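You operate a simulated robot arm through the tools that you are given. There is no shell and no other tool.

The job below is to be done with a simulated robot arm. You get a single attempt, and the scene is never put back.

Task
Fill clear tub 59 with sand to about its line, then lift it off the turntable onto the table.
Fine: lock the turntable before you feed; free it after, turn it one step on and leave it free; the other tubs stay empty on the turntable. Set down upright: what you pick out.

It is judged by the outcome, as a careful person would: the job done as asked, and still so three seconds after it is handed in. It fails if anything else is knocked over, pushed out of place, dropped, spilled or broken.

Robot
A 7-joint arm with a two-finger parallel gripper, fixed in place. Base frame: the origin is at the foot of the arm, x ahead of it, y to its left, z up; the work surface is at about z = 0. Lengths are in cm, angles in degrees, forces in N, time in s.
With the tool pointing down near the work surface it reaches from about 22 to 58 cm from the base axis. Its first joint turns from -66.0 to 66.0 degrees. Payload 2.5 kg.
The TCP is the grasp point between the finger pads, 2.3 cm short of the fingertips. In the tool frame z runs along the fingers and y along their closing line. The gripper opens to 9.4 cm. The fingers are 3.8 cm wide and 1 cm thick; the gripper's body (5.4 by 9.6 cm) begins 3.9 cm behind the TCP.
Orientation is told as [roll, pitch, yaw] about the base's x, y, z axes, in that order, counted from this pose: with the fingers straight down and closing along the base's y, the tool's x points along the base's -x, its y along +y and its z along -z.

Tools
- The arm moves only by the tool apply_moves. Its argument "series" is one flat list of numbers, 7 for each row, row after row: the shift along the tool's x, y, z in units of 20 mm (1.0 is 20 mm), then the turn, a rotation vector about the tool's x, y, z in units of 4 degrees (1.0 is 4 degrees), then the opening, from 0 (shut) to 1 (fully open). In form: [dx, dy, dz, rx, ry, rz, claw, dx, dy, dz, rx, ry, rz, claw, ...]. A call has 1 to 20 rows; each row shifts and turns the commanded pose from where the row before left it, along the tool's axes as they then stand. A call with a number of a shift or a turn outside -1 to 1 is refused whole. Rows are played at 5 a second. More than 5 cm and 8.6 degrees between two rows, or a gripper value outside its range, and nothing of the call is played. Where a pose cannot be reached the arm comes as near as it can. A force on the tool above 40 N (or 10 N above the force at the start of the call, whichever is more), or a blocked arm, ends the call early, and 0.2 s more pass. Each finger travels about 10.8 cm/s and halts on what it meets, pressing with about 29 N; the grip force reading is that of the motor and also rises with nothing between the fingers. The clock runs only during rows and for 0.2 s after the last one: add rows that do not move to give the fingers time. It gives the time, the measured TCP pose, the force on the tool (base axes), the opening and the grip force at its end, in the units of the frame above (readings bear some noise), with the torque about the TCP (base axes, N m) and any sound that the robot's microphone picked up, and new pictures: "views" is both (left out), scene, wrist or none.
- Cameras (640 x 400 px; columns grow to the right, rows downward): "scene" is fixed at [12.12, -40.82, 54.48]; the picture's right is [0.81, -0.59, 0.00], its down [-0.33, -0.46, -0.83] and it looks along [0.48, 0.67, -0.56] (base axes); focal length 344 px, centre (320, 200). "wrist" rides on the gripper at [8.6, 1.6, -7.4] in the tool frame; the picture's right is [-0.18, 0.98, 0.00], its down [-0.58, -0.11, -0.81] and it looks along [-0.79, -0.15, 0.59] (tool axes); focal length 243 px, centre (320, 200). There is no depth. A picture from a camera that has moved, and an enlarged one, comes with that camera's place and axes in the base frame and with its lens.
- zoom(camera, box): a new picture of the part [left, top, right, bottom] of that camera's present view, enlarged. No time passes.
- job_done(): hands the job in; it is judged then, once.

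Nothing tells you positions but the pictures and the camera data. Unless the task says otherwise, let go and move clear before handing in.

The tools are called by a JSON object that holds its "op" and its "data". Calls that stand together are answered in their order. apply_moves: Moves the arm, as the interface text tells. Its arguments: {"type":"object","properties":{"series":{"type":"array"},"views":{"type":"string","enum":["both","scene","wrist","none"]}},"required":["series"]} The other tools are called the same way: zoom (camera, box) takes an enlarged picture of a part of a camera's view; job_done () hands the job in.

At the start:

```text
time: 0.0
position: [37.21, -6.36, 29.57]
orientation: [0.0, 0.1, 0.0]
force: [-0.1, 0.4, 0.9]
wrist_torque: [0.0, 0.01, 0.03]
opening: 9.4
gripper_force: 0.0
```

scene: 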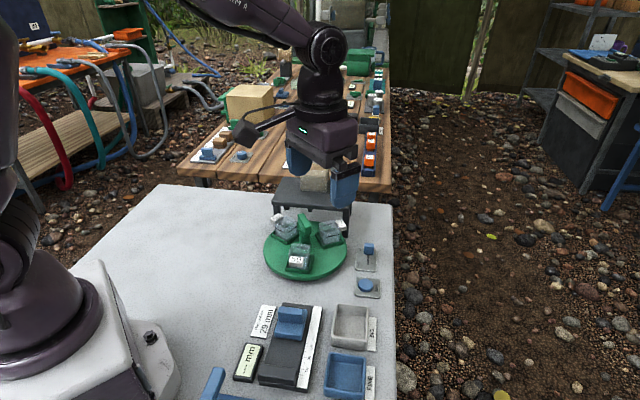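
wrist: 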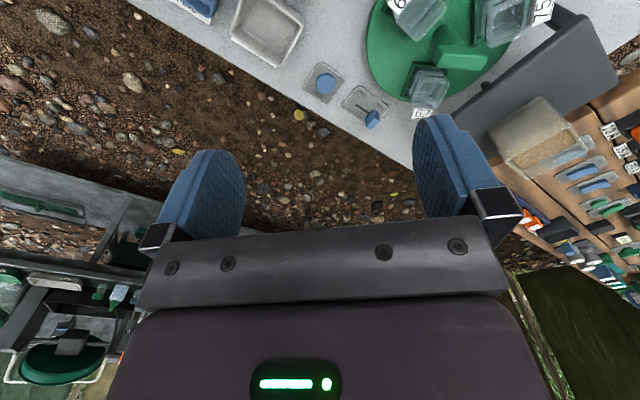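

I see a green turntable with three clear tubs, a hopper or stand behind it, and a few blue controls nearby. I'll zoom in to identify them before moving.

{"op": "zoom", "data": {"camera": "scene", "box": [240, 180, 400, 310]}}

{"op": "zoom", "data": {"camera": "scene", "box": [200, 290, 400, 400]}}

{"op": "zoom", "data": {"camera": "wrist", "box": [300, 0, 640, 200]}}

{"op": "zoom", "data": {"camera": "scene", "box": [180, 60, 400, 220]}}

```text
3.08 times, centred on (320, 245) of scene
camera zoom: at [12.12, -40.82, 54.48], right [0.81, -0.59, 0.0], down [-0.33, -0.46, -0.83], along [0.48, 0.67, -0.56], focal length 1058 px, centre (320, 62)
```

zoom: 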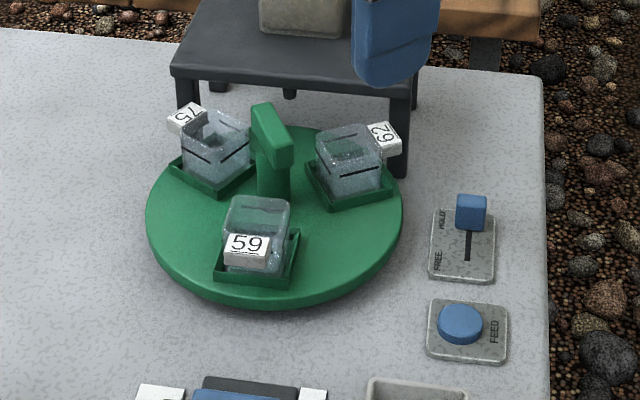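

```text
3.20 times, centred on (300, 345) of scene
camera zoom: at [12.12, -40.82, 54.48], right [0.81, -0.59, 0.0], down [-0.33, -0.46, -0.83], along [0.48, 0.67, -0.56], focal length 1101 px, centre (384, -264)
```

zoom: 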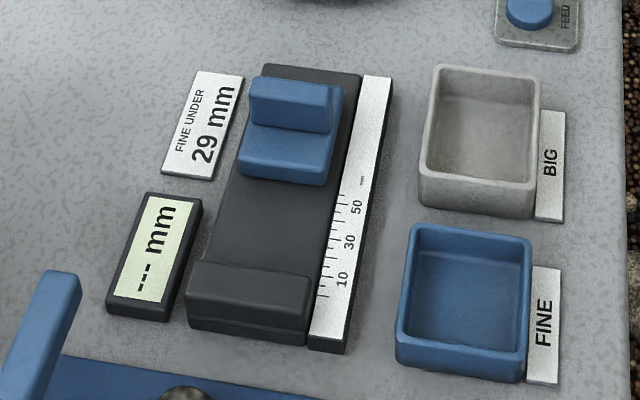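

```text
1.88 times, centred on (470, 100) of wrist
camera zoom: at [28.45, -4.79, 37.21], right [0.18, 0.98, 0.0], down [0.58, -0.11, 0.81], along [0.79, -0.15, -0.59], focal length 457 px, centre (38, 388)
```

zoom: 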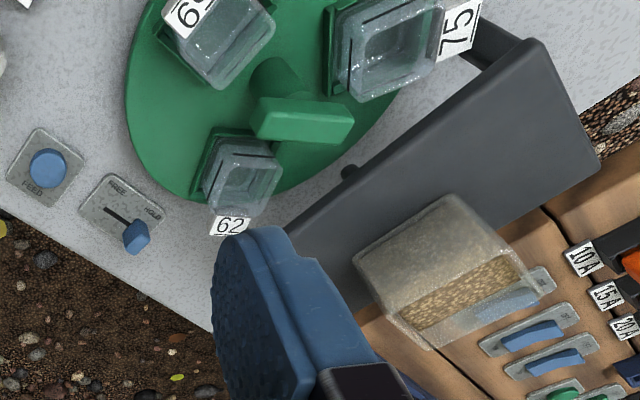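

```text
2.50 times, centred on (290, 140) of scene
camera zoom: at [12.12, -40.82, 54.48], right [0.81, -0.59, 0.0], down [-0.33, -0.46, -0.83], along [0.48, 0.67, -0.56], focal length 860 px, centre (395, 350)
```

zoom: 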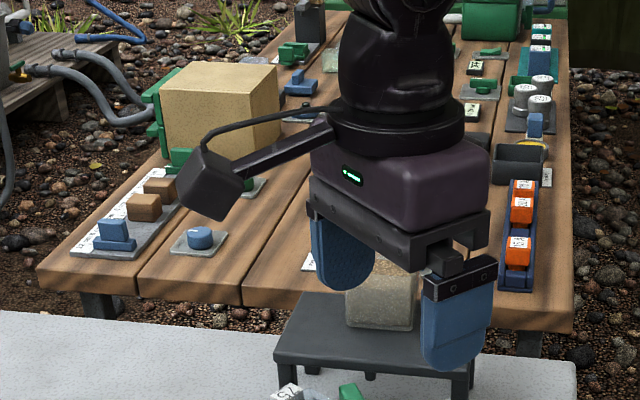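

The turntable sits near (43,9). The hopper is on a black stand around (54,19), the HOLD/FREE lever near (53,-1) and the FEED button near (47,-8). I'll pull back and turn the wrist camera toward the hopper for a clearer look.

{"op": "apply_moves", "data": {"series": [1, 0.3, 0, 0, 0, 0, 1, 1, 0.3, 0, 0, 0, 0, 1, 1, 0.3, 0, 0, 0, 0, 1, 1, 0.3, 0, 0, 0, 0, 1, 1, 0.3, 0, 0, 0, 0, 1, 0, 0, 0, 0, 0, -1, 1, 0, 0, 0, 0, 0, -1, 1, 0, 0, 0, 0, 0, -1, 1, 0, 0, 0, 0, 0, -1, 1, 0, 0, 0, 0, 0, -1, 1, 0, 0, 0, 0, 0, -1, 1, 0, 0, 0, 0, 0, -1, 1, 0, 0, 0, 0, 0, -1, 1, 0, 0, 0, 0, 0, 0, 1]}}

```text
time: 3.0
position: [27.18, -3.34, 29.64]
orientation: [0.0, 0.1, 32.1]
force: [0.7, -0.6, 0.5]
wrist_torque: [0.01, 0.0, 0.04]
opening: 9.41
gripper_force: 0.1
camera wrist: at [18.86, -6.6, 37.24], right [-0.37, 0.93, 0.0], down [0.55, 0.22, 0.81], along [0.75, 0.29, -0.59], focal length 243 px, centre (320, 200)
```

scene: 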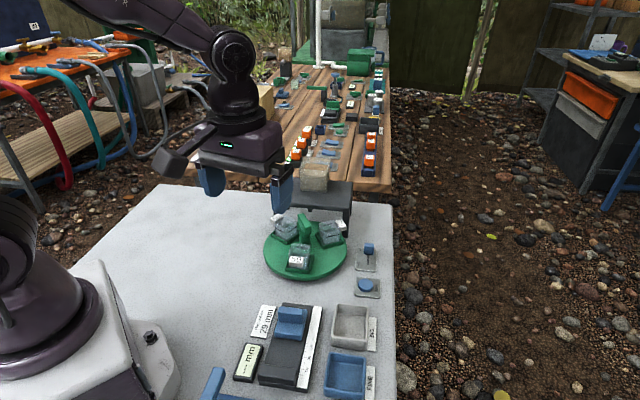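
wrist: 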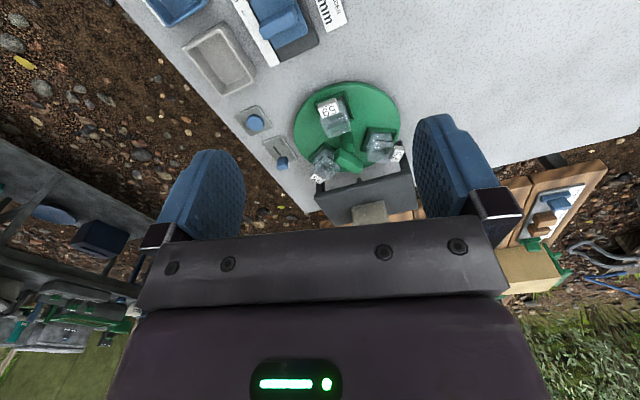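

The hopper and stand are now in plain view. I'll zoom in with both cameras to find the outlet and the lever state.

{"op": "zoom", "data": {"camera": "scene", "box": [250, 140, 390, 300]}}

{"op": "zoom", "data": {"camera": "scene", "box": [280, 150, 370, 230]}}

{"op": "zoom", "data": {"camera": "wrist", "box": [270, 70, 440, 230]}}

{"op": "zoom", "data": {"camera": "wrist", "box": [220, 90, 310, 180]}}

{"op": "zoom", "data": {"camera": "scene", "box": [340, 230, 400, 300]}}

```text
2.50 times, centred on (320, 220) of scene
camera zoom: at [12.12, -40.82, 54.48], right [0.81, -0.59, 0.0], down [-0.33, -0.46, -0.83], along [0.48, 0.67, -0.56], focal length 860 px, centre (320, 150)
```

zoom: 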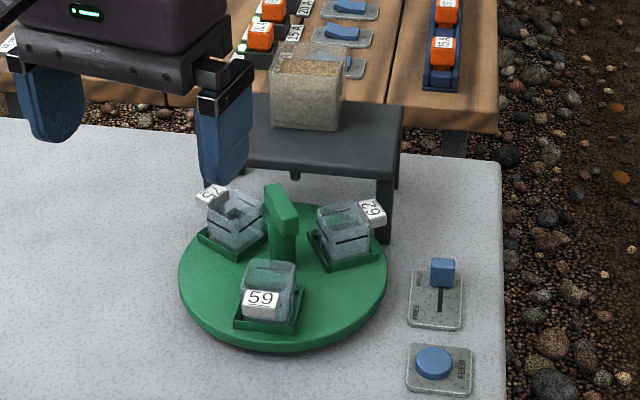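

```text
5.00 times, centred on (325, 190) of scene
camera zoom: at [12.12, -40.82, 54.48], right [0.81, -0.59, 0.0], down [-0.33, -0.46, -0.83], along [0.48, 0.67, -0.56], focal length 1720 px, centre (295, 250)
```

zoom: 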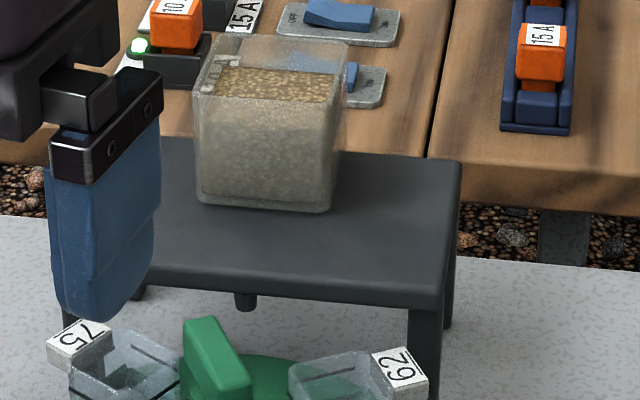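

```text
2.50 times, centred on (355, 150) of wrist
camera zoom: at [18.86, -6.6, 37.24], right [-0.37, 0.93, 0.0], down [0.55, 0.22, 0.81], along [0.75, 0.29, -0.59], focal length 606 px, centre (232, 325)
```

zoom: 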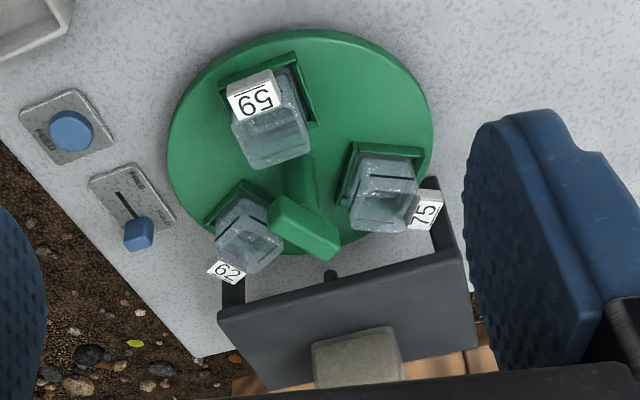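

```text
4.44 times, centred on (265, 135) of wrist
camera zoom: at [18.86, -6.6, 37.24], right [-0.37, 0.93, 0.0], down [0.55, 0.22, 0.81], along [0.75, 0.29, -0.59], focal length 1078 px, centre (564, 489)
```

zoom: 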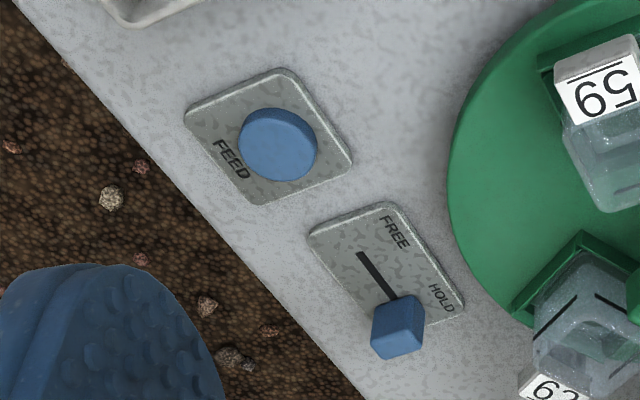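

```text
5.71 times, centred on (370, 265) of scene
camera zoom: at [12.12, -40.82, 54.48], right [0.81, -0.59, 0.0], down [-0.33, -0.46, -0.83], along [0.48, 0.67, -0.56], focal length 1966 px, centre (34, -171)
```

zoom: 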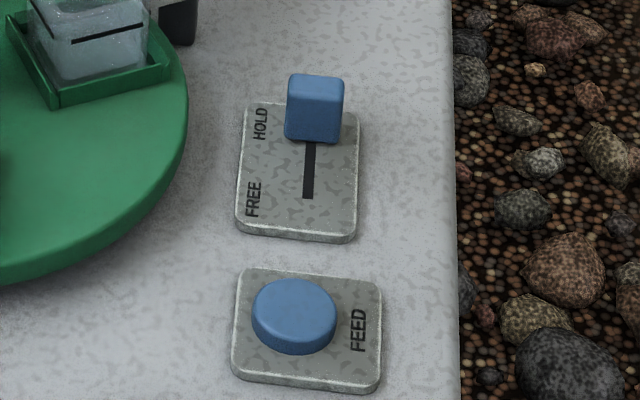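

The nozzle sits under the stand's front edge near (48.5,14), on the side of the turntable opposite tub 59. The lever knob looks to be at the HOLD end of its slot. I'll align my yaw with the station, about 46°, and hover over the lever for a closer look.

{"op": "apply_moves", "data": {"series": [0, 0, 0, 0, 0, -1, 0.55, 0, 0, 0, 0, 0, -1, 0.55, 0, 0, 0, 0, 0, -1, 0.55, 0, 0, 0, 0, 0, -0.5, 0.55, -0.98, -0.885, 0.75, 0, 0, 0, 0.55, -0.98, -0.885, 0.75, 0, 0, 0, 0.55, -0.98, -0.885, 0.75, 0, 0, 0, 0.55, -0.98, -0.885, 0.75, 0, 0, 0, 0.55, -0.98, -0.885, 0.75, 0, 0, 0, 0.55, -0.98, -0.885, 0.75, 0, 0, 0, 0.55, -0.98, -0.885, 0.75, 0, 0, 0, 0.55, -0.98, -0.885, 0.75, 0, 0, 0, 0.55, -0.98, -0.885, 0.75, 0, 0, 0, 0.55, -0.98, -0.885, 0.75, 0, 0, 0, 0.55, 0, 0, 0, 0, 0, 0, 0.55]}}

```text
time: 6.2
position: [53.61, -1.4, 14.5]
orientation: [0.0, 0.0, 46.0]
force: [-0.7, 0.2, 0.2]
wrist_torque: [0.0, 0.02, 0.0]
opening: 5.17
gripper_force: 0.0
camera wrist: at [46.38, -6.68, 22.17], right [-0.58, 0.82, 0.0], down [0.48, 0.34, 0.81], along [0.66, 0.47, -0.59], focal length 243 px, centre (320, 200)
```

scene: 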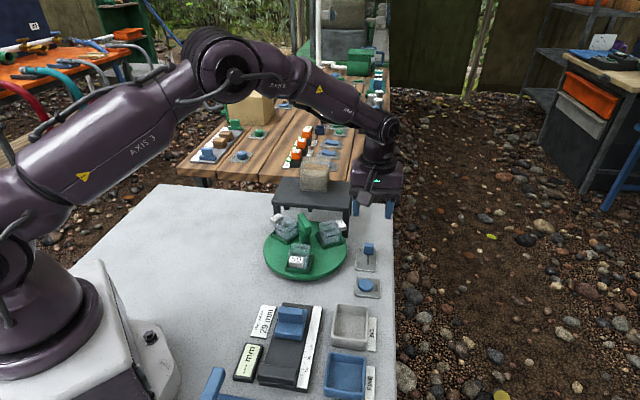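
wrist: 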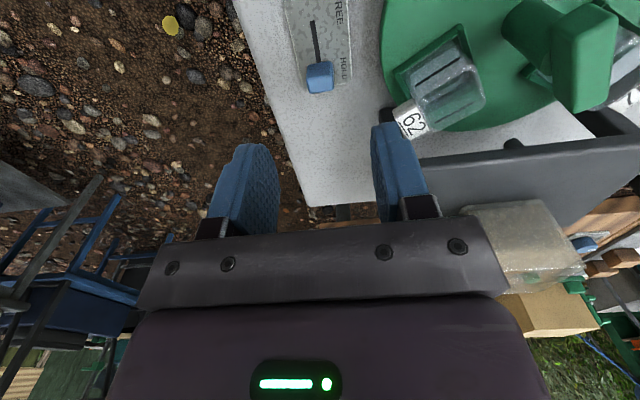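

The knob lies almost directly under the TCP. I'll zoom in on it to read the slot.

{"op": "zoom", "data": {"camera": "wrist", "box": [270, 0, 400, 110]}}

{"op": "zoom", "data": {"camera": "wrist", "box": [370, 0, 640, 220]}}

{"op": "zoom", "data": {"camera": "scene", "box": [260, 150, 400, 300]}}

```text
3.64 times, centred on (335, 55) of wrist
camera zoom: at [46.38, -6.68, 22.17], right [-0.58, 0.82, 0.0], down [0.48, 0.34, 0.81], along [0.66, 0.47, -0.59], focal length 882 px, centre (266, 727)
```

zoom: 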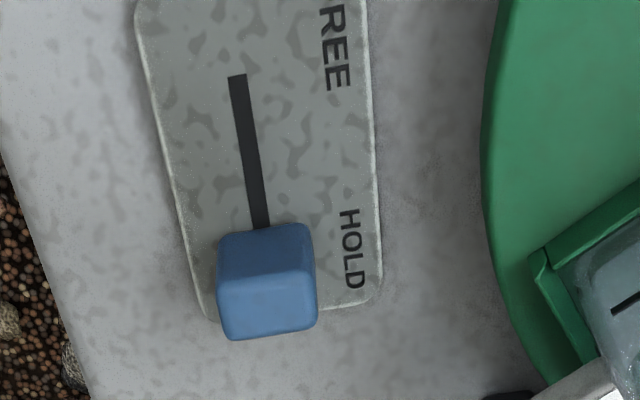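

```text
1.82 times, centred on (505, 110) of wrist
camera zoom: at [46.38, -6.68, 22.17], right [-0.58, 0.82, 0.0], down [0.48, 0.34, 0.81], along [0.66, 0.47, -0.59], focal length 441 px, centre (-16, 364)
```

zoom: 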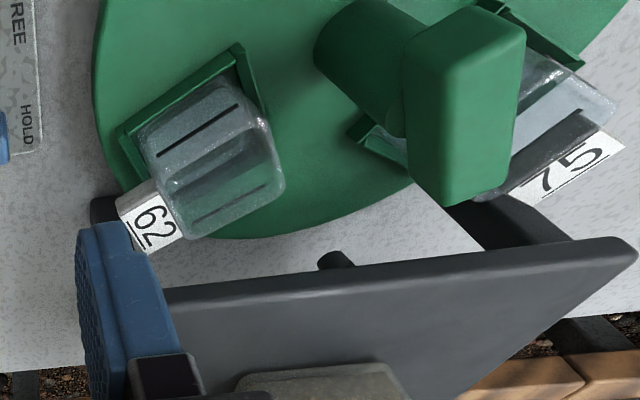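

```text
2.67 times, centred on (330, 225) of scene
camera zoom: at [12.12, -40.82, 54.48], right [0.81, -0.59, 0.0], down [-0.33, -0.46, -0.83], along [0.48, 0.67, -0.56], focal length 917 px, centre (293, 133)
```

zoom: 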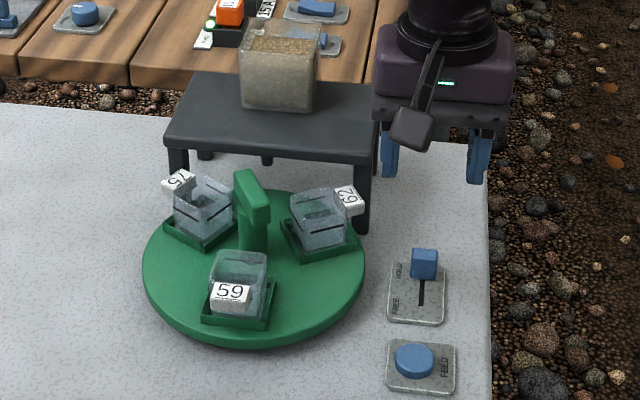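

The knob is at HOLD, at about (54.3,-1.0) with its top near z=3.7, so the table is locked now. I'll lower around the knob and grip it so I can slide it to FREE.

{"op": "apply_moves", "data": {"series": [-0.065, -0.02, 0.9, 0, 0, 0, 0.55, -0.065, -0.02, 0.9, 0, 0, 0, 0.55, -0.065, -0.02, 0.9, 0, 0, 0, 0.55, -0.065, -0.02, 0.9, 0, 0, 0, 0.55, -0.065, -0.02, 0.9, 0, 0, 0, 0.55, -0.065, -0.02, 0.8, 0, 0, 0, 0.55, 0, 0, 0, 0, 0, 0, 0.55]}}

```text
time: 7.8
position: [54.13, -1.32, 4.17]
orientation: [0.0, 0.0, 46.0]
force: [-0.4, 0.2, -0.2]
wrist_torque: [-0.01, -0.01, 0.0]
opening: 5.17
gripper_force: 0.0
camera wrist: at [46.94, -6.47, 11.77], right [-0.58, 0.82, 0.0], down [0.48, 0.34, 0.81], along [0.66, 0.47, -0.59], focal length 243 px, centre (320, 200)
```

scene: 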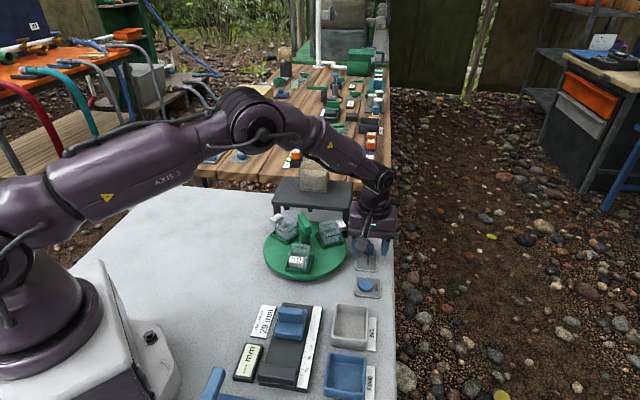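
wrist: 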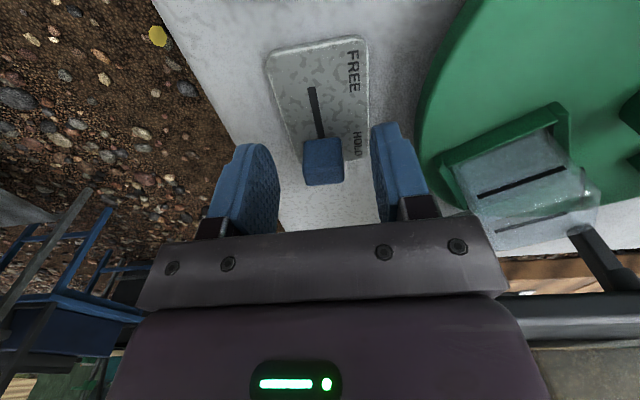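

The knob is centred between the pads. I'll go down slightly more and close on it.

{"op": "apply_moves", "data": {"series": [0, 0.0, 0.3, 0, 0, 0, 0.5, 0, 0, 0, 0, 0, 0, 0.3, 0, 0, 0, 0, 0, 0, 0.1, 0, 0, 0, 0, 0, 0, 0.1, 0, 0, 0, 0, 0, 0, 0.1], "views": "wrist"}}

```text
time: 9.0
position: [54.21, -1.17, 3.63]
orientation: [0.1, 0.0, 46.0]
force: [-3.6, 3.4, 4.0]
wrist_torque: [-0.01, 0.08, -0.31]
opening: 2.13
gripper_force: 44.6
camera wrist: at [46.97, -6.41, 11.16], right [-0.58, 0.82, 0.0], down [0.48, 0.34, 0.81], along [0.66, 0.47, -0.59], focal length 243 px, centre (320, 200)
```

wrist: 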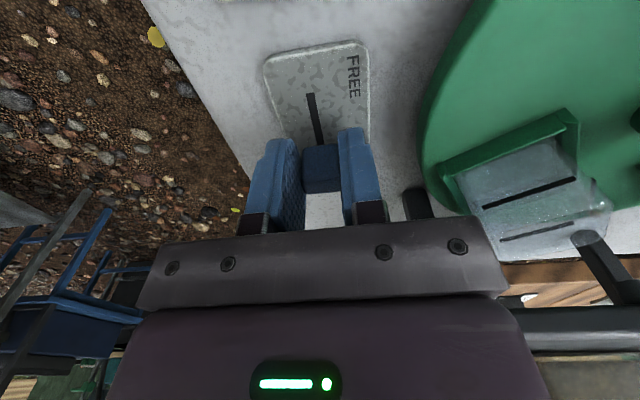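

The knob is gripped at 2.1 cm. I'll now slide it toward FREE along the slot, about 3 cm in small steps.

{"op": "apply_moves", "data": {"series": [0.25, 0, 0, 0, 0, 0, 0.1, 0.25, 0, 0, 0, 0, 0, 0.1, 0.25, 0, 0, 0, 0, 0, 0.1, 0.25, 0, 0, 0, 0, 0, 0.1, 0.25, 0, 0, 0, 0, 0, 0.1, 0.2, 0, 0, 0, 0, 0, 0.1, 0, 0, 0, 0, 0, 0, 0.1], "views": "wrist"}}

```text
time: 10.6
position: [52.38, -3.12, 3.55]
orientation: [0.0, -0.1, 46.0]
force: [-12.6, 13.0, 34.4]
wrist_torque: [0.24, 0.19, -0.16]
opening: 2.13
gripper_force: 45.3
camera wrist: at [45.05, -8.32, 11.12], right [-0.58, 0.81, 0.0], down [0.48, 0.34, 0.81], along [0.66, 0.47, -0.59], focal length 243 px, centre (320, 200)
```

wrist: 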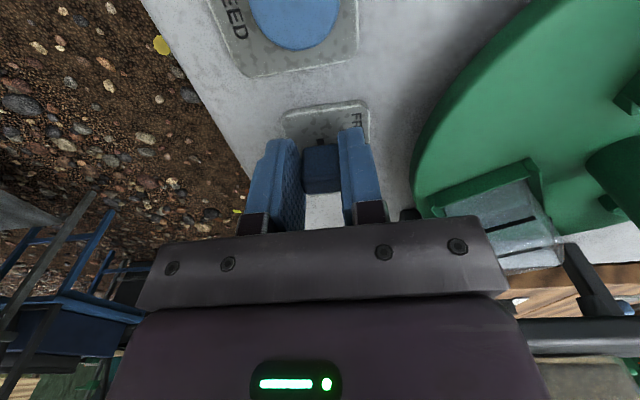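

The knob has moved about 2.65 cm, with a small bit of slot still showing. I'll nudge it a little further, then release and lift to look.

{"op": "apply_moves", "data": {"series": [0.1, 0, -0.05, 0, 0, 0, 0.1, 0.1, 0, -0.05, 0, 0, 0, 0.1, 0, 0, 0, 0, 0, 0, 0.1], "views": "wrist"}}

```text
time: 11.4
position: [51.98, -3.5, 3.7]
orientation: [-0.2, 0.0, 45.9]
force: [-9.3, 7.0, 23.6]
wrist_torque: [0.99, -0.77, -0.26]
opening: 2.15
gripper_force: 45.2
camera wrist: at [44.64, -8.7, 11.14], right [-0.58, 0.82, 0.0], down [0.48, 0.34, 0.81], along [0.66, 0.47, -0.59], focal length 243 px, centre (320, 200)
```

wrist: 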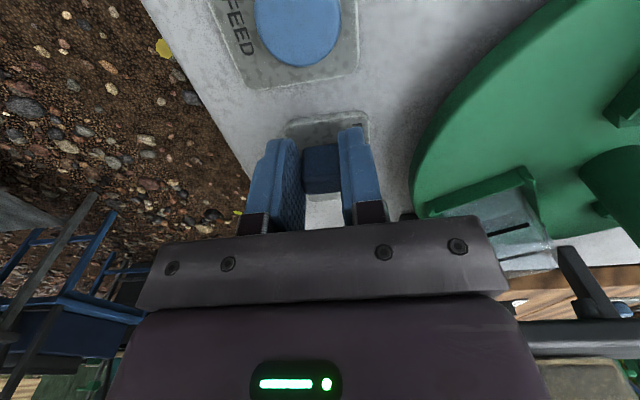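

The knob is at the end of its travel. I'll release it and rise.

{"op": "apply_moves", "data": {"series": [0, 0, 0, 0, 0, 0, 0.35, 0, 0, 0, 0, 0, 0, 0.5, 0, 0, -0.5, 0, 0, 0, 0.5, 0, 0, -1, 0, 0, 0, 0.5, 0, 0, -1, 0, 0, 0, 0.5, 0, 0, -1, 0, 0, 0, 0.5, 0, 0, -1, 0, 0, 0, 0.5, 0, 0, -1, 0, 0, 0, 0.5, 0, 0, -1, 0, 0, 0, 0.5, 0, 0, -1, 0, 0, 0, 0.5, 0, 0, 0, 0, 0, 0, 0.5]}}

{"op": "zoom", "data": {"camera": "wrist", "box": [270, 0, 640, 220]}}

{"op": "zoom", "data": {"camera": "scene", "box": [250, 180, 400, 300]}}

```text
time: 13.8
position: [51.92, -3.66, 18.68]
orientation: [0.0, 0.0, 45.9]
force: [-0.3, 0.0, -0.5]
wrist_torque: [-0.03, -0.01, 0.0]
opening: 4.71
gripper_force: 0.2
camera wrist: at [44.56, -8.75, 26.25], right [-0.58, 0.82, 0.0], down [0.48, 0.34, 0.81], along [0.66, 0.47, -0.59], focal length 243 px, centre (320, 200)
```

scene: 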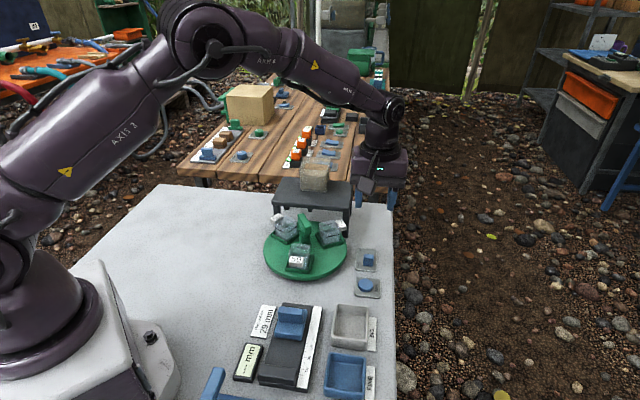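
wrist: 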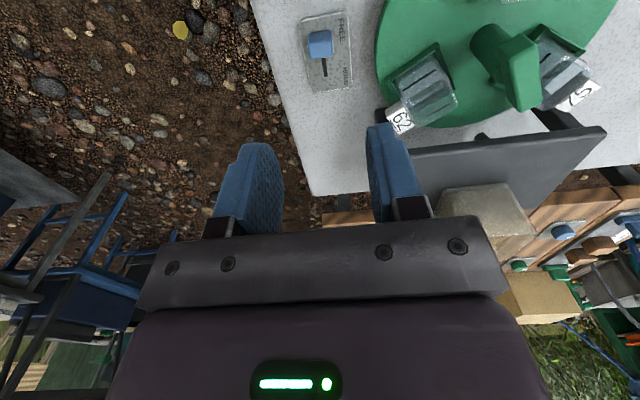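

```text
1.73 times, centred on (455, 110) of wrist
camera zoom: at [44.56, -8.75, 26.25], right [-0.58, 0.82, 0.0], down [0.48, 0.34, 0.81], along [0.66, 0.47, -0.59], focal length 420 px, centre (86, 356)
```

zoom: 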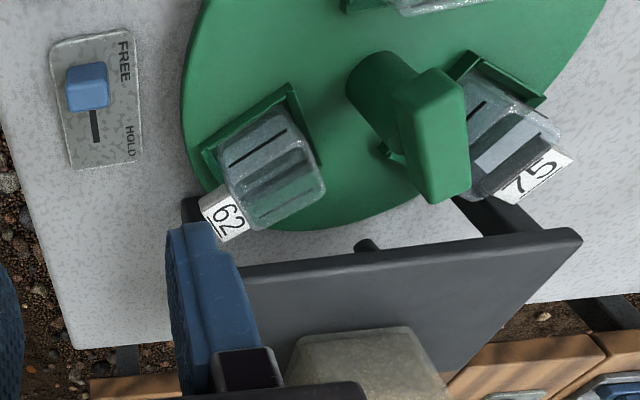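

```text
3.33 times, centred on (325, 240) of scene
camera zoom: at [12.12, -40.82, 54.48], right [0.81, -0.59, 0.0], down [-0.33, -0.46, -0.83], along [0.48, 0.67, -0.56], focal length 1147 px, centre (303, 67)
```

zoom: 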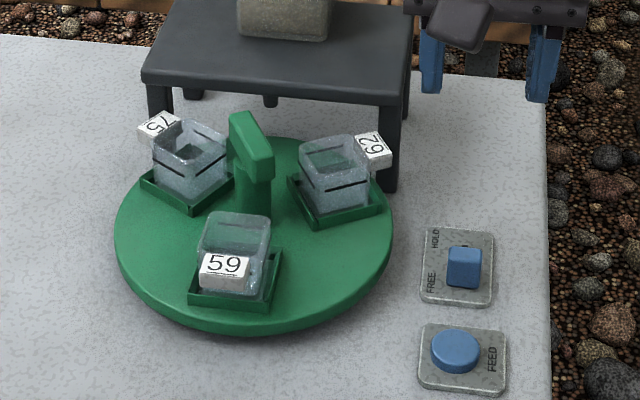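

The lever is at FREE. Next I'll hover over the turntable's centre handle to fix its position and orientation.

{"op": "apply_moves", "data": {"series": [-0.2056, 0.92, -0.08, 0, 0, 0, 0.5, -0.2056, 0.92, -0.08, 0, 0, 0, 0.5, -0.2056, 0.92, -0.08, 0, 0, 0, 0.5, -0.2056, 0.92, -0.08, 0, 0, 0, 0.5, -0.2056, 0.92, -0.08, 0, 0, 0, 0.5, -0.2056, 0.92, -0.08, 0, 0, 0, 0.5, -0.2056, 0.92, -0.08, 0, 0, 0, 0.5, -0.2056, 0.92, -0.08, 0, 0, 0, 0.5, 0, 0, 0, 0, 0, 0, 0.5]}}

{"op": "zoom", "data": {"camera": "wrist", "box": [200, 0, 440, 150]}}

```text
time: 15.8
position: [43.75, 9.08, 20.0]
orientation: [0.1, -0.1, 46.0]
force: [0.0, 0.3, -0.4]
wrist_torque: [0.02, -0.02, -0.02]
opening: 4.69
gripper_force: 0.2
camera wrist: at [36.5, 3.92, 27.49], right [-0.58, 0.82, 0.0], down [0.48, 0.34, 0.81], along [0.66, 0.47, -0.59], focal length 243 px, centre (320, 200)
```

scene: 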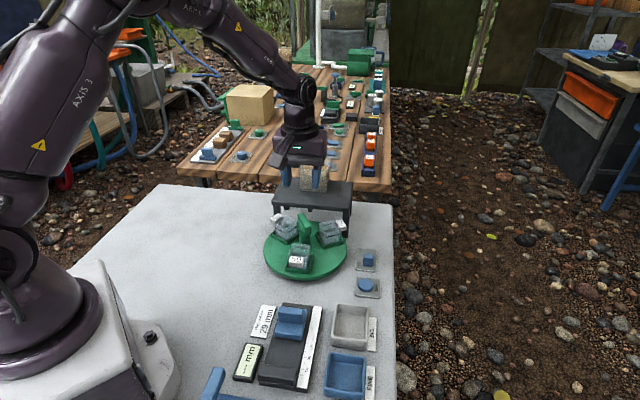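
wrist: 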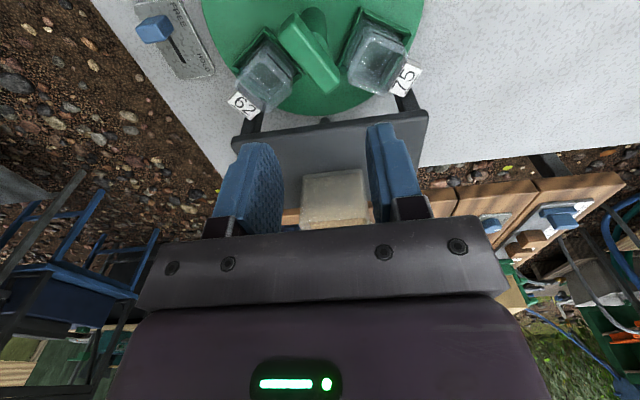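

```text
2.67 times, centred on (320, 75) of wrist
camera zoom: at [36.5, 3.92, 27.49], right [-0.58, 0.82, 0.0], down [0.48, 0.34, 0.81], along [0.66, 0.47, -0.59], focal length 647 px, centre (320, 533)
```

zoom: 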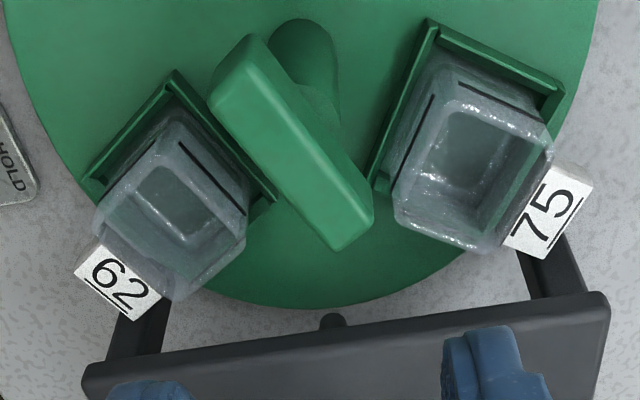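

The handle bar is centred near (43.8,8.5), points along about 75°, and its top is around z=8. I'll align the gripper across it and descend partway to check.

{"op": "apply_moves", "data": {"series": [0, 0, 0, 0, 0, -1, 0.42, 0, 0, 0, 0, 0, -1, 0.42, 0, 0, 0, 0, 0, -1, 0.42, 0, 0, 0, 0, 0, -1, 0.42, 0, 0, 0, 0, 0, -1, 0.42, 0, 0, 0, 0, 0, -1, 0.42, 0, 0, 0, 0, 0, -1, 0.42, 0, 0, 0, 0, 0, -0.25, 0.42, 0.26, -0.095, 0.5, 0, 0, 0, 0.42, 0, 0, 1, 0, 0, 0, 0.42, 0, 0, 1, 0, 0, 0, 0.42, 0, 0, 1, 0, 0, 0, 0.42, 0, 0, 0.5, 0, 0, 0, 0.42, 0, 0, 0, 0, 0, 0, 0.42]}}

{"op": "zoom", "data": {"camera": "wrist", "box": [200, 40, 440, 200]}}

{"op": "zoom", "data": {"camera": "scene", "box": [250, 160, 400, 290]}}

```text
time: 18.8
position: [43.62, 8.46, 11.92]
orientation: [0.0, 0.0, 75.0]
force: [0.9, -0.3, 0.7]
wrist_torque: [-0.01, -0.02, -0.01]
opening: 3.94
gripper_force: 0.0
camera wrist: at [39.73, 0.5, 19.5], right [-0.9, 0.43, 0.0], down [0.26, 0.53, 0.81], along [0.35, 0.73, -0.59], focal length 243 px, centre (320, 200)
```

scene: 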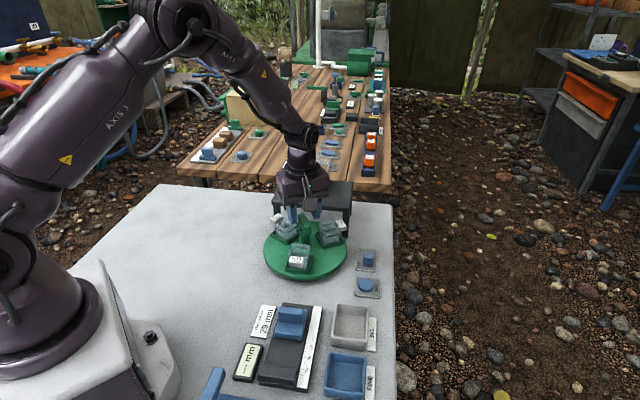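
wrist: 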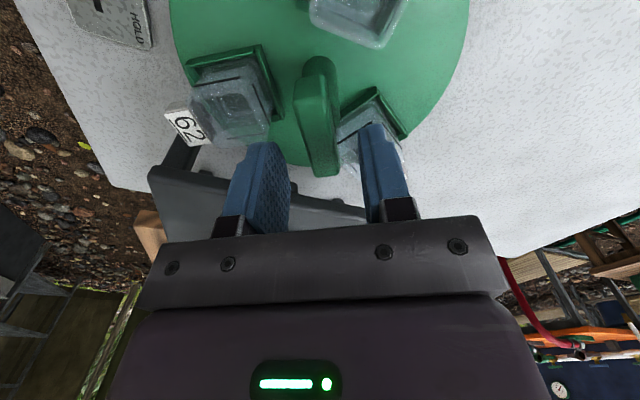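

```text
2.50 times, centred on (320, 120) of wrist
camera zoom: at [39.73, 0.5, 19.5], right [-0.9, 0.43, 0.0], down [0.26, 0.53, 0.81], along [0.35, 0.73, -0.59], focal length 606 px, centre (320, 400)
```

zoom: 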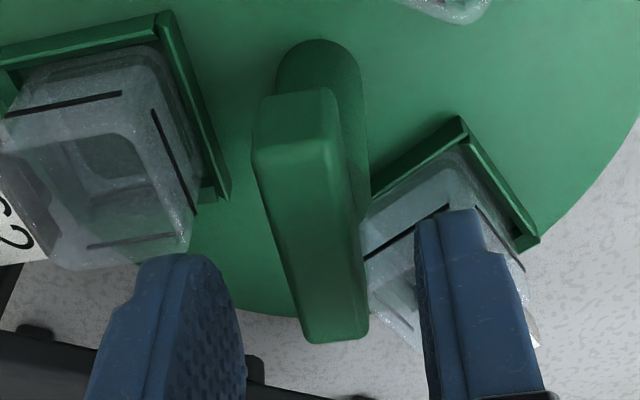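

```text
3.08 times, centred on (325, 225) of scene
camera zoom: at [12.12, -40.82, 54.48], right [0.81, -0.59, 0.0], down [-0.33, -0.46, -0.83], along [0.48, 0.67, -0.56], focal length 1058 px, centre (305, 123)
```

zoom: 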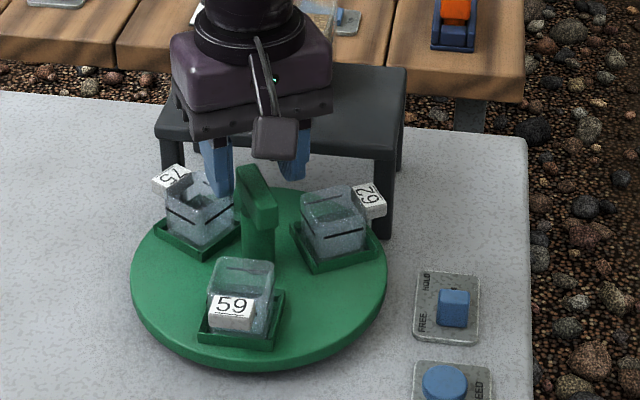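

The bar top is at about z=9 and sits centred between the fingers. I'll go down to about z=8.6 and close on the bar.

{"op": "apply_moves", "data": {"series": [0, 0, 0.6, 0, 0, 0, 0.42, -0.1, 0, 0.6, 0, 0, 0, 0.42, 0, 0, 0.45, 0, 0, 0, 0.42, 0, 0, 0, 0, 0, 0, 0.25, 0, 0, 0, 0, 0, 0, 0.1, 0, 0, 0, 0, 0, 0, 0.1, 0, 0, 0, 0, 0, 0, 0.1]}}

```text
time: 20.4
position: [43.67, 8.75, 8.49]
orientation: [0.1, 0.0, 75.0]
force: [-10.2, 1.4, 3.4]
wrist_torque: [-0.39, -0.04, -0.01]
opening: 2.37
gripper_force: 44.6
camera wrist: at [39.76, 0.72, 16.15], right [-0.9, 0.43, 0.0], down [0.26, 0.53, 0.81], along [0.35, 0.73, -0.59], focal length 243 px, centre (320, 200)
```

scene: 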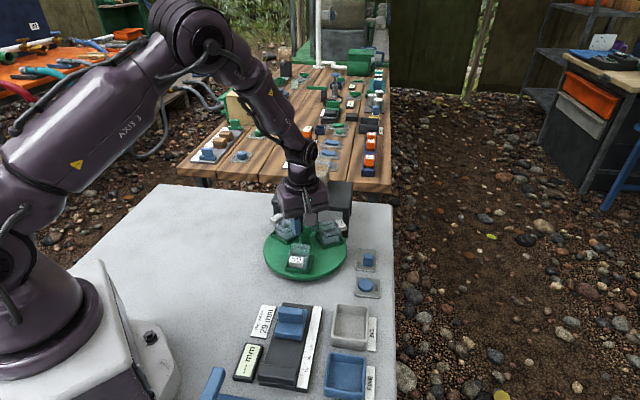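
wrist: 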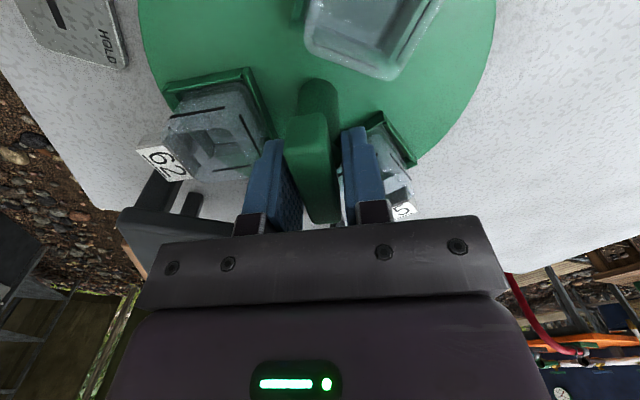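

The bar is gripped. I'll try a gentle clockwise turn of 12° and check forces and sound.

{"op": "apply_moves", "data": {"series": [0, 0.05, 0, 0, 0, 0, 0.1, 0, 0, 0, 0, 0, 1, 0.1, 0, 0, 0, 0, 0, 1, 0.1, 0, 0, 0, 0, 0, 1, 0.1, 0, 0, 0, 0, 0, 0, 0.1]}}

{"op": "zoom", "data": {"camera": "scene", "box": [250, 160, 400, 290]}}

```text
time: 21.6
position: [43.7, 8.65, 8.55]
orientation: [0.0, 0.0, 62.8]
force: [12.5, -3.4, -19.6]
wrist_torque: [0.0, 0.12, 0.05]
opening: 2.36
gripper_force: 44.7
camera wrist: at [38.27, 1.64, 16.13], right [-0.79, 0.61, 0.0], down [0.36, 0.47, 0.81], along [0.49, 0.64, -0.59], focal length 243 px, centre (320, 200)
```

scene: 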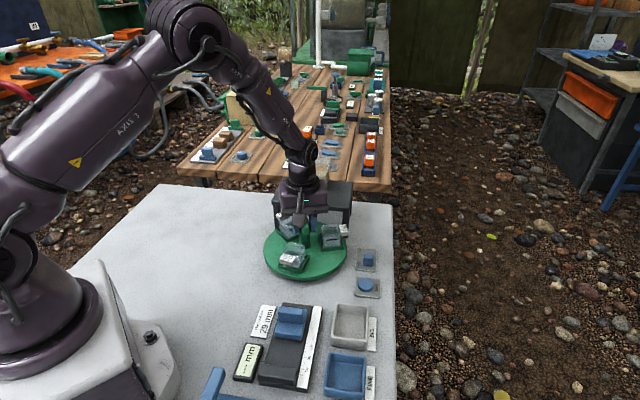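
wrist: 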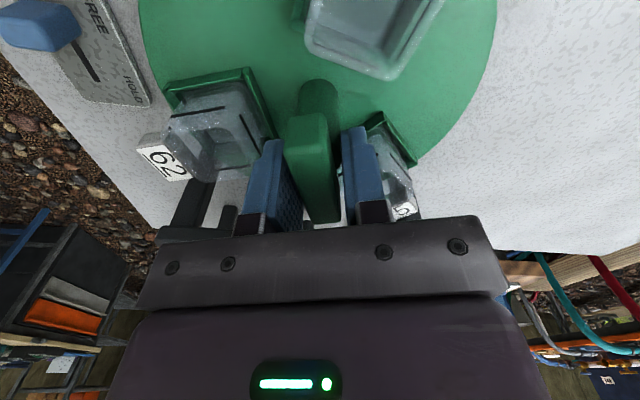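

```text
3.08 times, centred on (325, 225) of scene
camera zoom: at [12.13, -40.82, 54.48], right [0.81, -0.59, 0.0], down [-0.33, -0.46, -0.83], along [0.48, 0.67, -0.56], focal length 1058 px, centre (305, 123)
```

zoom: 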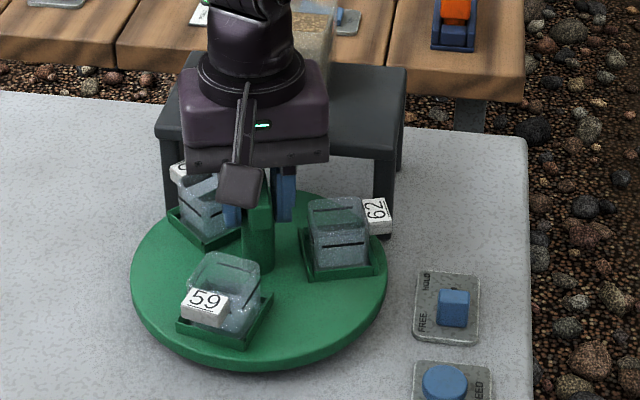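

It turns freely. I'll continue clockwise in stages, watching how close the tags come to the stand legs.

{"op": "apply_moves", "data": {"series": [0, 0, 0.02, 0, 0, 1, 0.1, 0, 0, 0.02, 0, 0, 1, 0.1, 0, 0, 0, 0, 0, 1, 0.1, 0, 0, 0, 0, 0, 0, 0.1]}}

{"op": "zoom", "data": {"camera": "scene", "box": [250, 160, 400, 290]}}

```text
time: 22.6
position: [43.93, 8.62, 8.57]
orientation: [-0.4, -0.2, 50.8]
force: [25.3, -13.7, -14.6]
wrist_torque: [0.05, -0.12, 0.19]
opening: 2.36
gripper_force: 45.0
camera wrist: at [37.01, 2.86, 16.12], right [-0.65, 0.76, 0.0], down [0.45, 0.38, 0.81], along [0.62, 0.52, -0.59], focal length 243 px, centre (320, 200)
```

scene: 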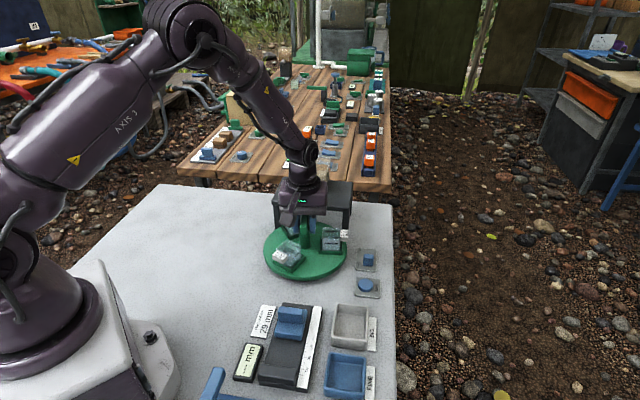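
wrist: 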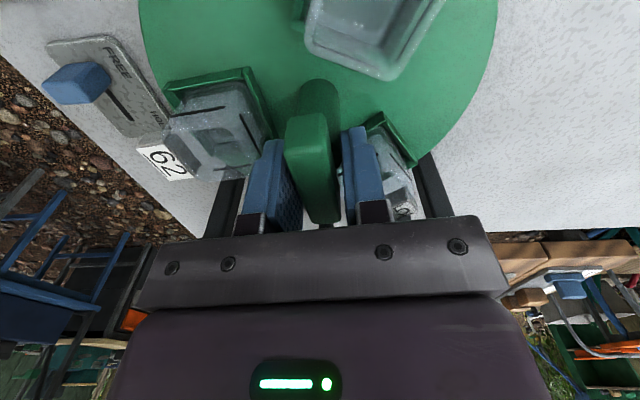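

```text
3.08 times, centred on (325, 225) of scene
camera zoom: at [12.13, -40.82, 54.48], right [0.81, -0.59, 0.0], down [-0.33, -0.46, -0.83], along [0.48, 0.67, -0.56], focal length 1058 px, centre (305, 123)
```

zoom: 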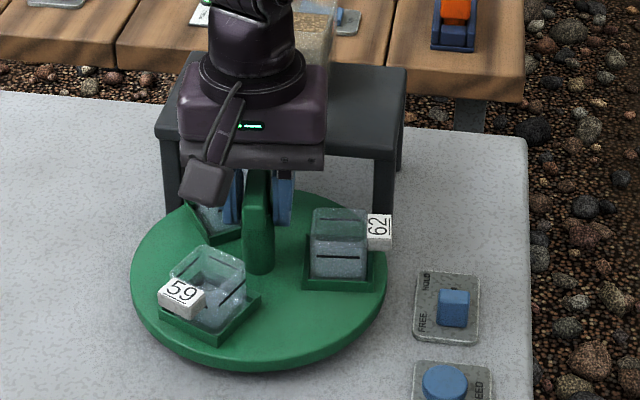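

A side force is building across the bar, so my centre is slightly off from the pivot. I'll shift about 3 mm toward the force direction to relieve it and re-check.

{"op": "apply_moves", "data": {"series": [0, -0.08, 0, 0, 0, 0, 0.1, 0, -0.07, 0.05, 0, 0, 0, 0.1, 0, 0, 0, 0, 0, 0, 0.1], "views": "none"}}

```text
time: 23.4
position: [43.81, 8.65, 8.47]
orientation: [0.2, 0.1, 51.1]
force: [-9.4, -11.0, 38.3]
wrist_torque: [-0.7, 0.19, 0.01]
opening: 2.37
gripper_force: 44.3
```

{"op": "apply_moves", "data": {"series": [0, 0.02, -0.06, 0, 0, 0, 0.1, 0, 0, 0, 0, 0, 1, 0.1, 0, 0, 0, 0, 0, 1, 0.1, 0, 0, 0, 0, 0, 1, 0.1, 0, 0, 0, 0, 0, 0, 0.1]}}

{"op": "zoom", "data": {"camera": "scene", "box": [250, 160, 400, 290]}}

```text
time: 24.6
position: [43.98, 8.54, 8.59]
orientation: [-0.2, -0.2, 38.8]
force: [14.6, -8.1, 1.3]
wrist_torque: [-0.28, 0.35, 0.1]
opening: 2.35
gripper_force: 44.7
camera wrist: at [36.11, 4.28, 16.05], right [-0.47, 0.88, 0.0], down [0.52, 0.28, 0.81], along [0.71, 0.38, -0.59], focal length 243 px, centre (320, 200)
```

scene: 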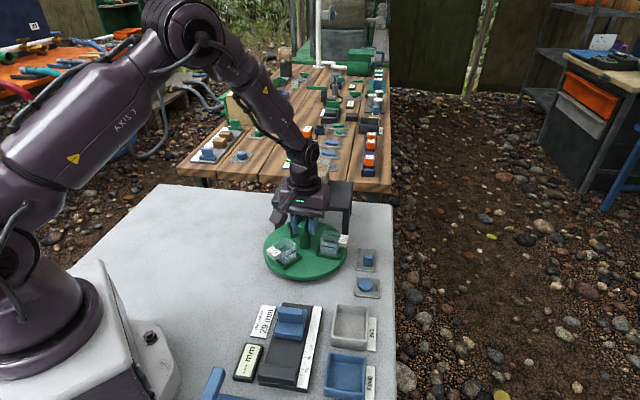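
wrist: 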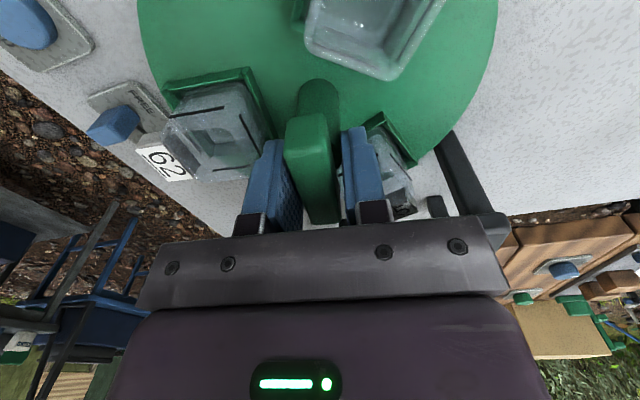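

```text
3.08 times, centred on (325, 225) of scene
camera zoom: at [12.12, -40.82, 54.48], right [0.81, -0.59, 0.0], down [-0.33, -0.46, -0.83], along [0.48, 0.67, -0.56], focal length 1058 px, centre (305, 123)
```

zoom: 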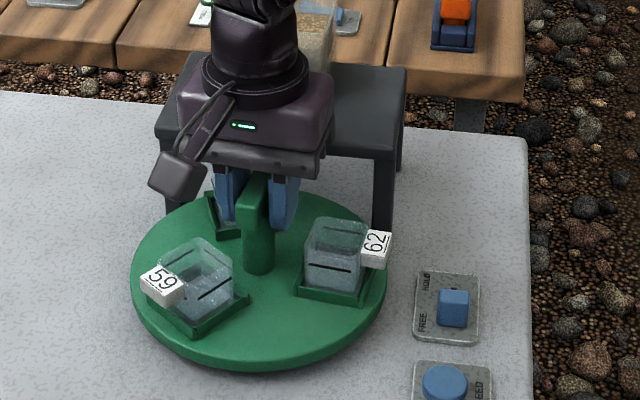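

Turning smoothly, 36° done. I'll continue another 24° to the 60° point.

{"op": "apply_moves", "data": {"series": [0, -0.06, 0, 0, 0, 1, 0.1, 0, 0, 0, 0, 0, 1, 0.1, 0, 0, 0, 0, 0, 1, 0.1, 0, 0, 0, 0, 0, 1, 0.1, 0, 0, 0, 0, 0, 1, 0.1, 0, 0, 0, 0, 0, 1, 0.1, 0, 0, 0, 0, 0, 0, 0.1]}}

{"op": "zoom", "data": {"camera": "scene", "box": [250, 160, 400, 290]}}

```text
time: 26.0
position: [44.0, 8.31, 8.54]
orientation: [-0.1, -0.3, 15.8]
force: [3.0, -0.9, -1.3]
wrist_torque: [0.19, 0.47, -0.05]
opening: 2.35
gripper_force: 44.9
stopped in row 6: the force on the tool passed its limit at 41 N (the readings are from after the stop); the commanded pose is now the measured one
camera wrist: at [35.18, 7.43, 16.04], right [-0.09, 1.0, 0.0], down [0.58, 0.06, 0.81], along [0.81, 0.07, -0.59], focal length 243 px, centre (320, 200)
```

scene: 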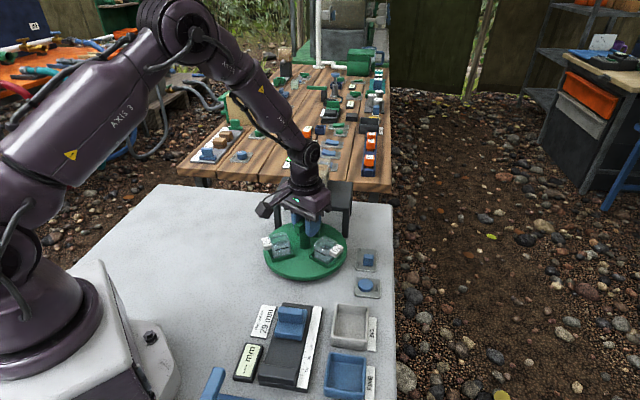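
wrist: 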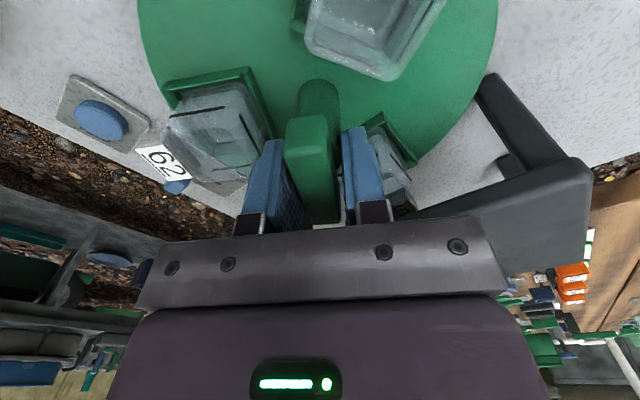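

```text
3.08 times, centred on (325, 225) of scene
camera zoom: at [12.12, -40.81, 54.48], right [0.81, -0.59, 0.0], down [-0.33, -0.46, -0.83], along [0.48, 0.67, -0.56], focal length 1058 px, centre (305, 123)
```

zoom: 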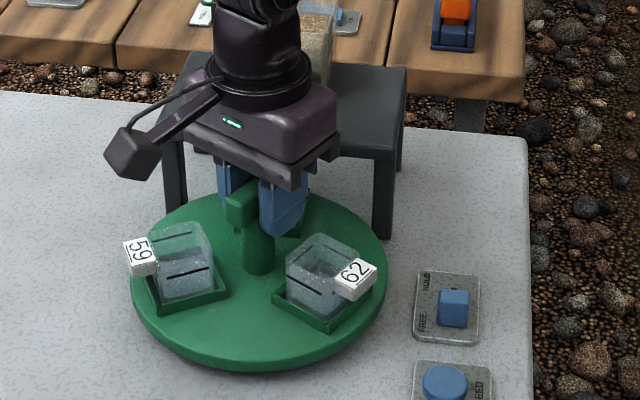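

The turn stopped near 60° on a force limit. That may be a detent or slight miscentring. I'll open the fingers to relax and see where the table sits.

{"op": "apply_moves", "data": {"series": [0, 0, 0, 0, 0, 0, 0.3, 0, 0, 0, 0, 0, 0, 0.4, 0, 0, 0, 0, 0, 0, 0.4]}}

{"op": "zoom", "data": {"camera": "wrist", "box": [200, 60, 440, 220]}}

{"op": "zoom", "data": {"camera": "scene", "box": [250, 160, 400, 290]}}

```text
time: 26.8
position: [44.12, 8.26, 8.49]
orientation: [-0.2, -0.4, 15.7]
force: [0.3, 0.2, -0.1]
wrist_torque: [-0.01, 0.01, -0.02]
opening: 3.75
gripper_force: 0.0
camera wrist: at [35.18, 7.44, 16.05], right [-0.09, 1.0, 0.0], down [0.58, 0.06, 0.81], along [0.81, 0.07, -0.59], focal length 243 px, centre (320, 200)
```

scene: 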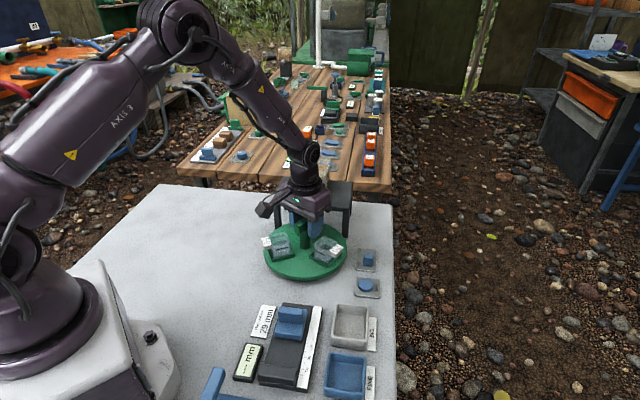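
wrist: 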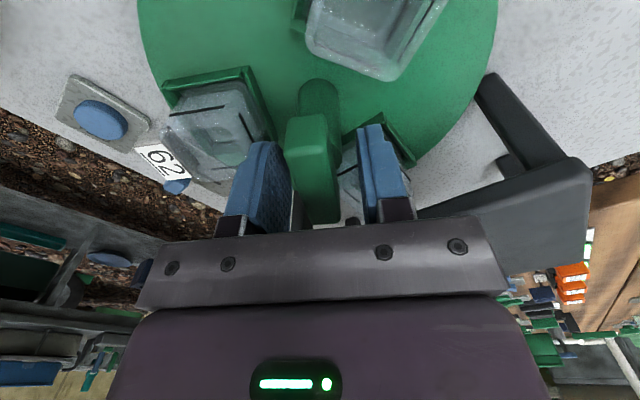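

```text
2.50 times, centred on (320, 140) of wrist
camera zoom: at [35.18, 7.44, 16.05], right [-0.09, 1.0, 0.0], down [0.58, 0.06, 0.81], along [0.81, 0.07, -0.59], focal length 606 px, centre (320, 350)
```

zoom: 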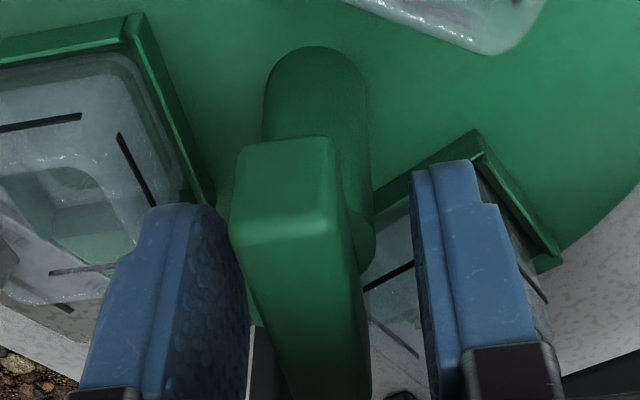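

```text
3.08 times, centred on (325, 225) of scene
camera zoom: at [12.12, -40.82, 54.48], right [0.81, -0.59, 0.0], down [-0.33, -0.46, -0.83], along [0.48, 0.67, -0.56], focal length 1058 px, centre (305, 123)
```

zoom: 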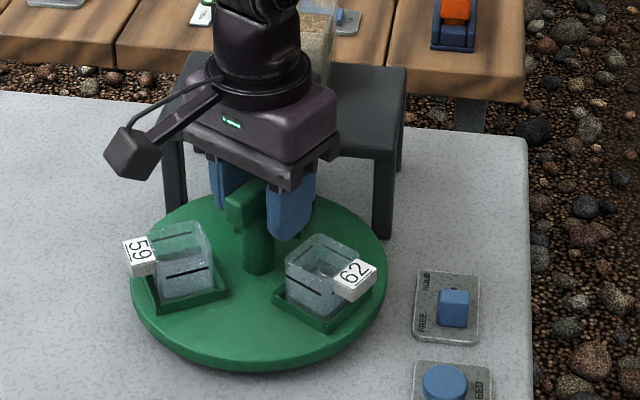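

The table barely moved, so the stop was mostly side load. I'll regrip here and see which way the bar pushes as it re-centres.

{"op": "apply_moves", "data": {"series": [0.13, 0, 0, 0, 0, 0, 0.4, 0, 0, 0, 0, 0, 0, 0.2, 0, 0, 0, 0, 0, 0, 0.1, 0, 0, 0, 0, 0, 0, 0.1], "views": "none"}}

```text
time: 27.8
position: [43.85, 8.13, 8.48]
orientation: [-0.1, -0.4, 15.8]
force: [3.0, 0.5, -4.9]
wrist_torque: [0.31, 0.26, -0.01]
opening: 2.36
gripper_force: 45.2
```

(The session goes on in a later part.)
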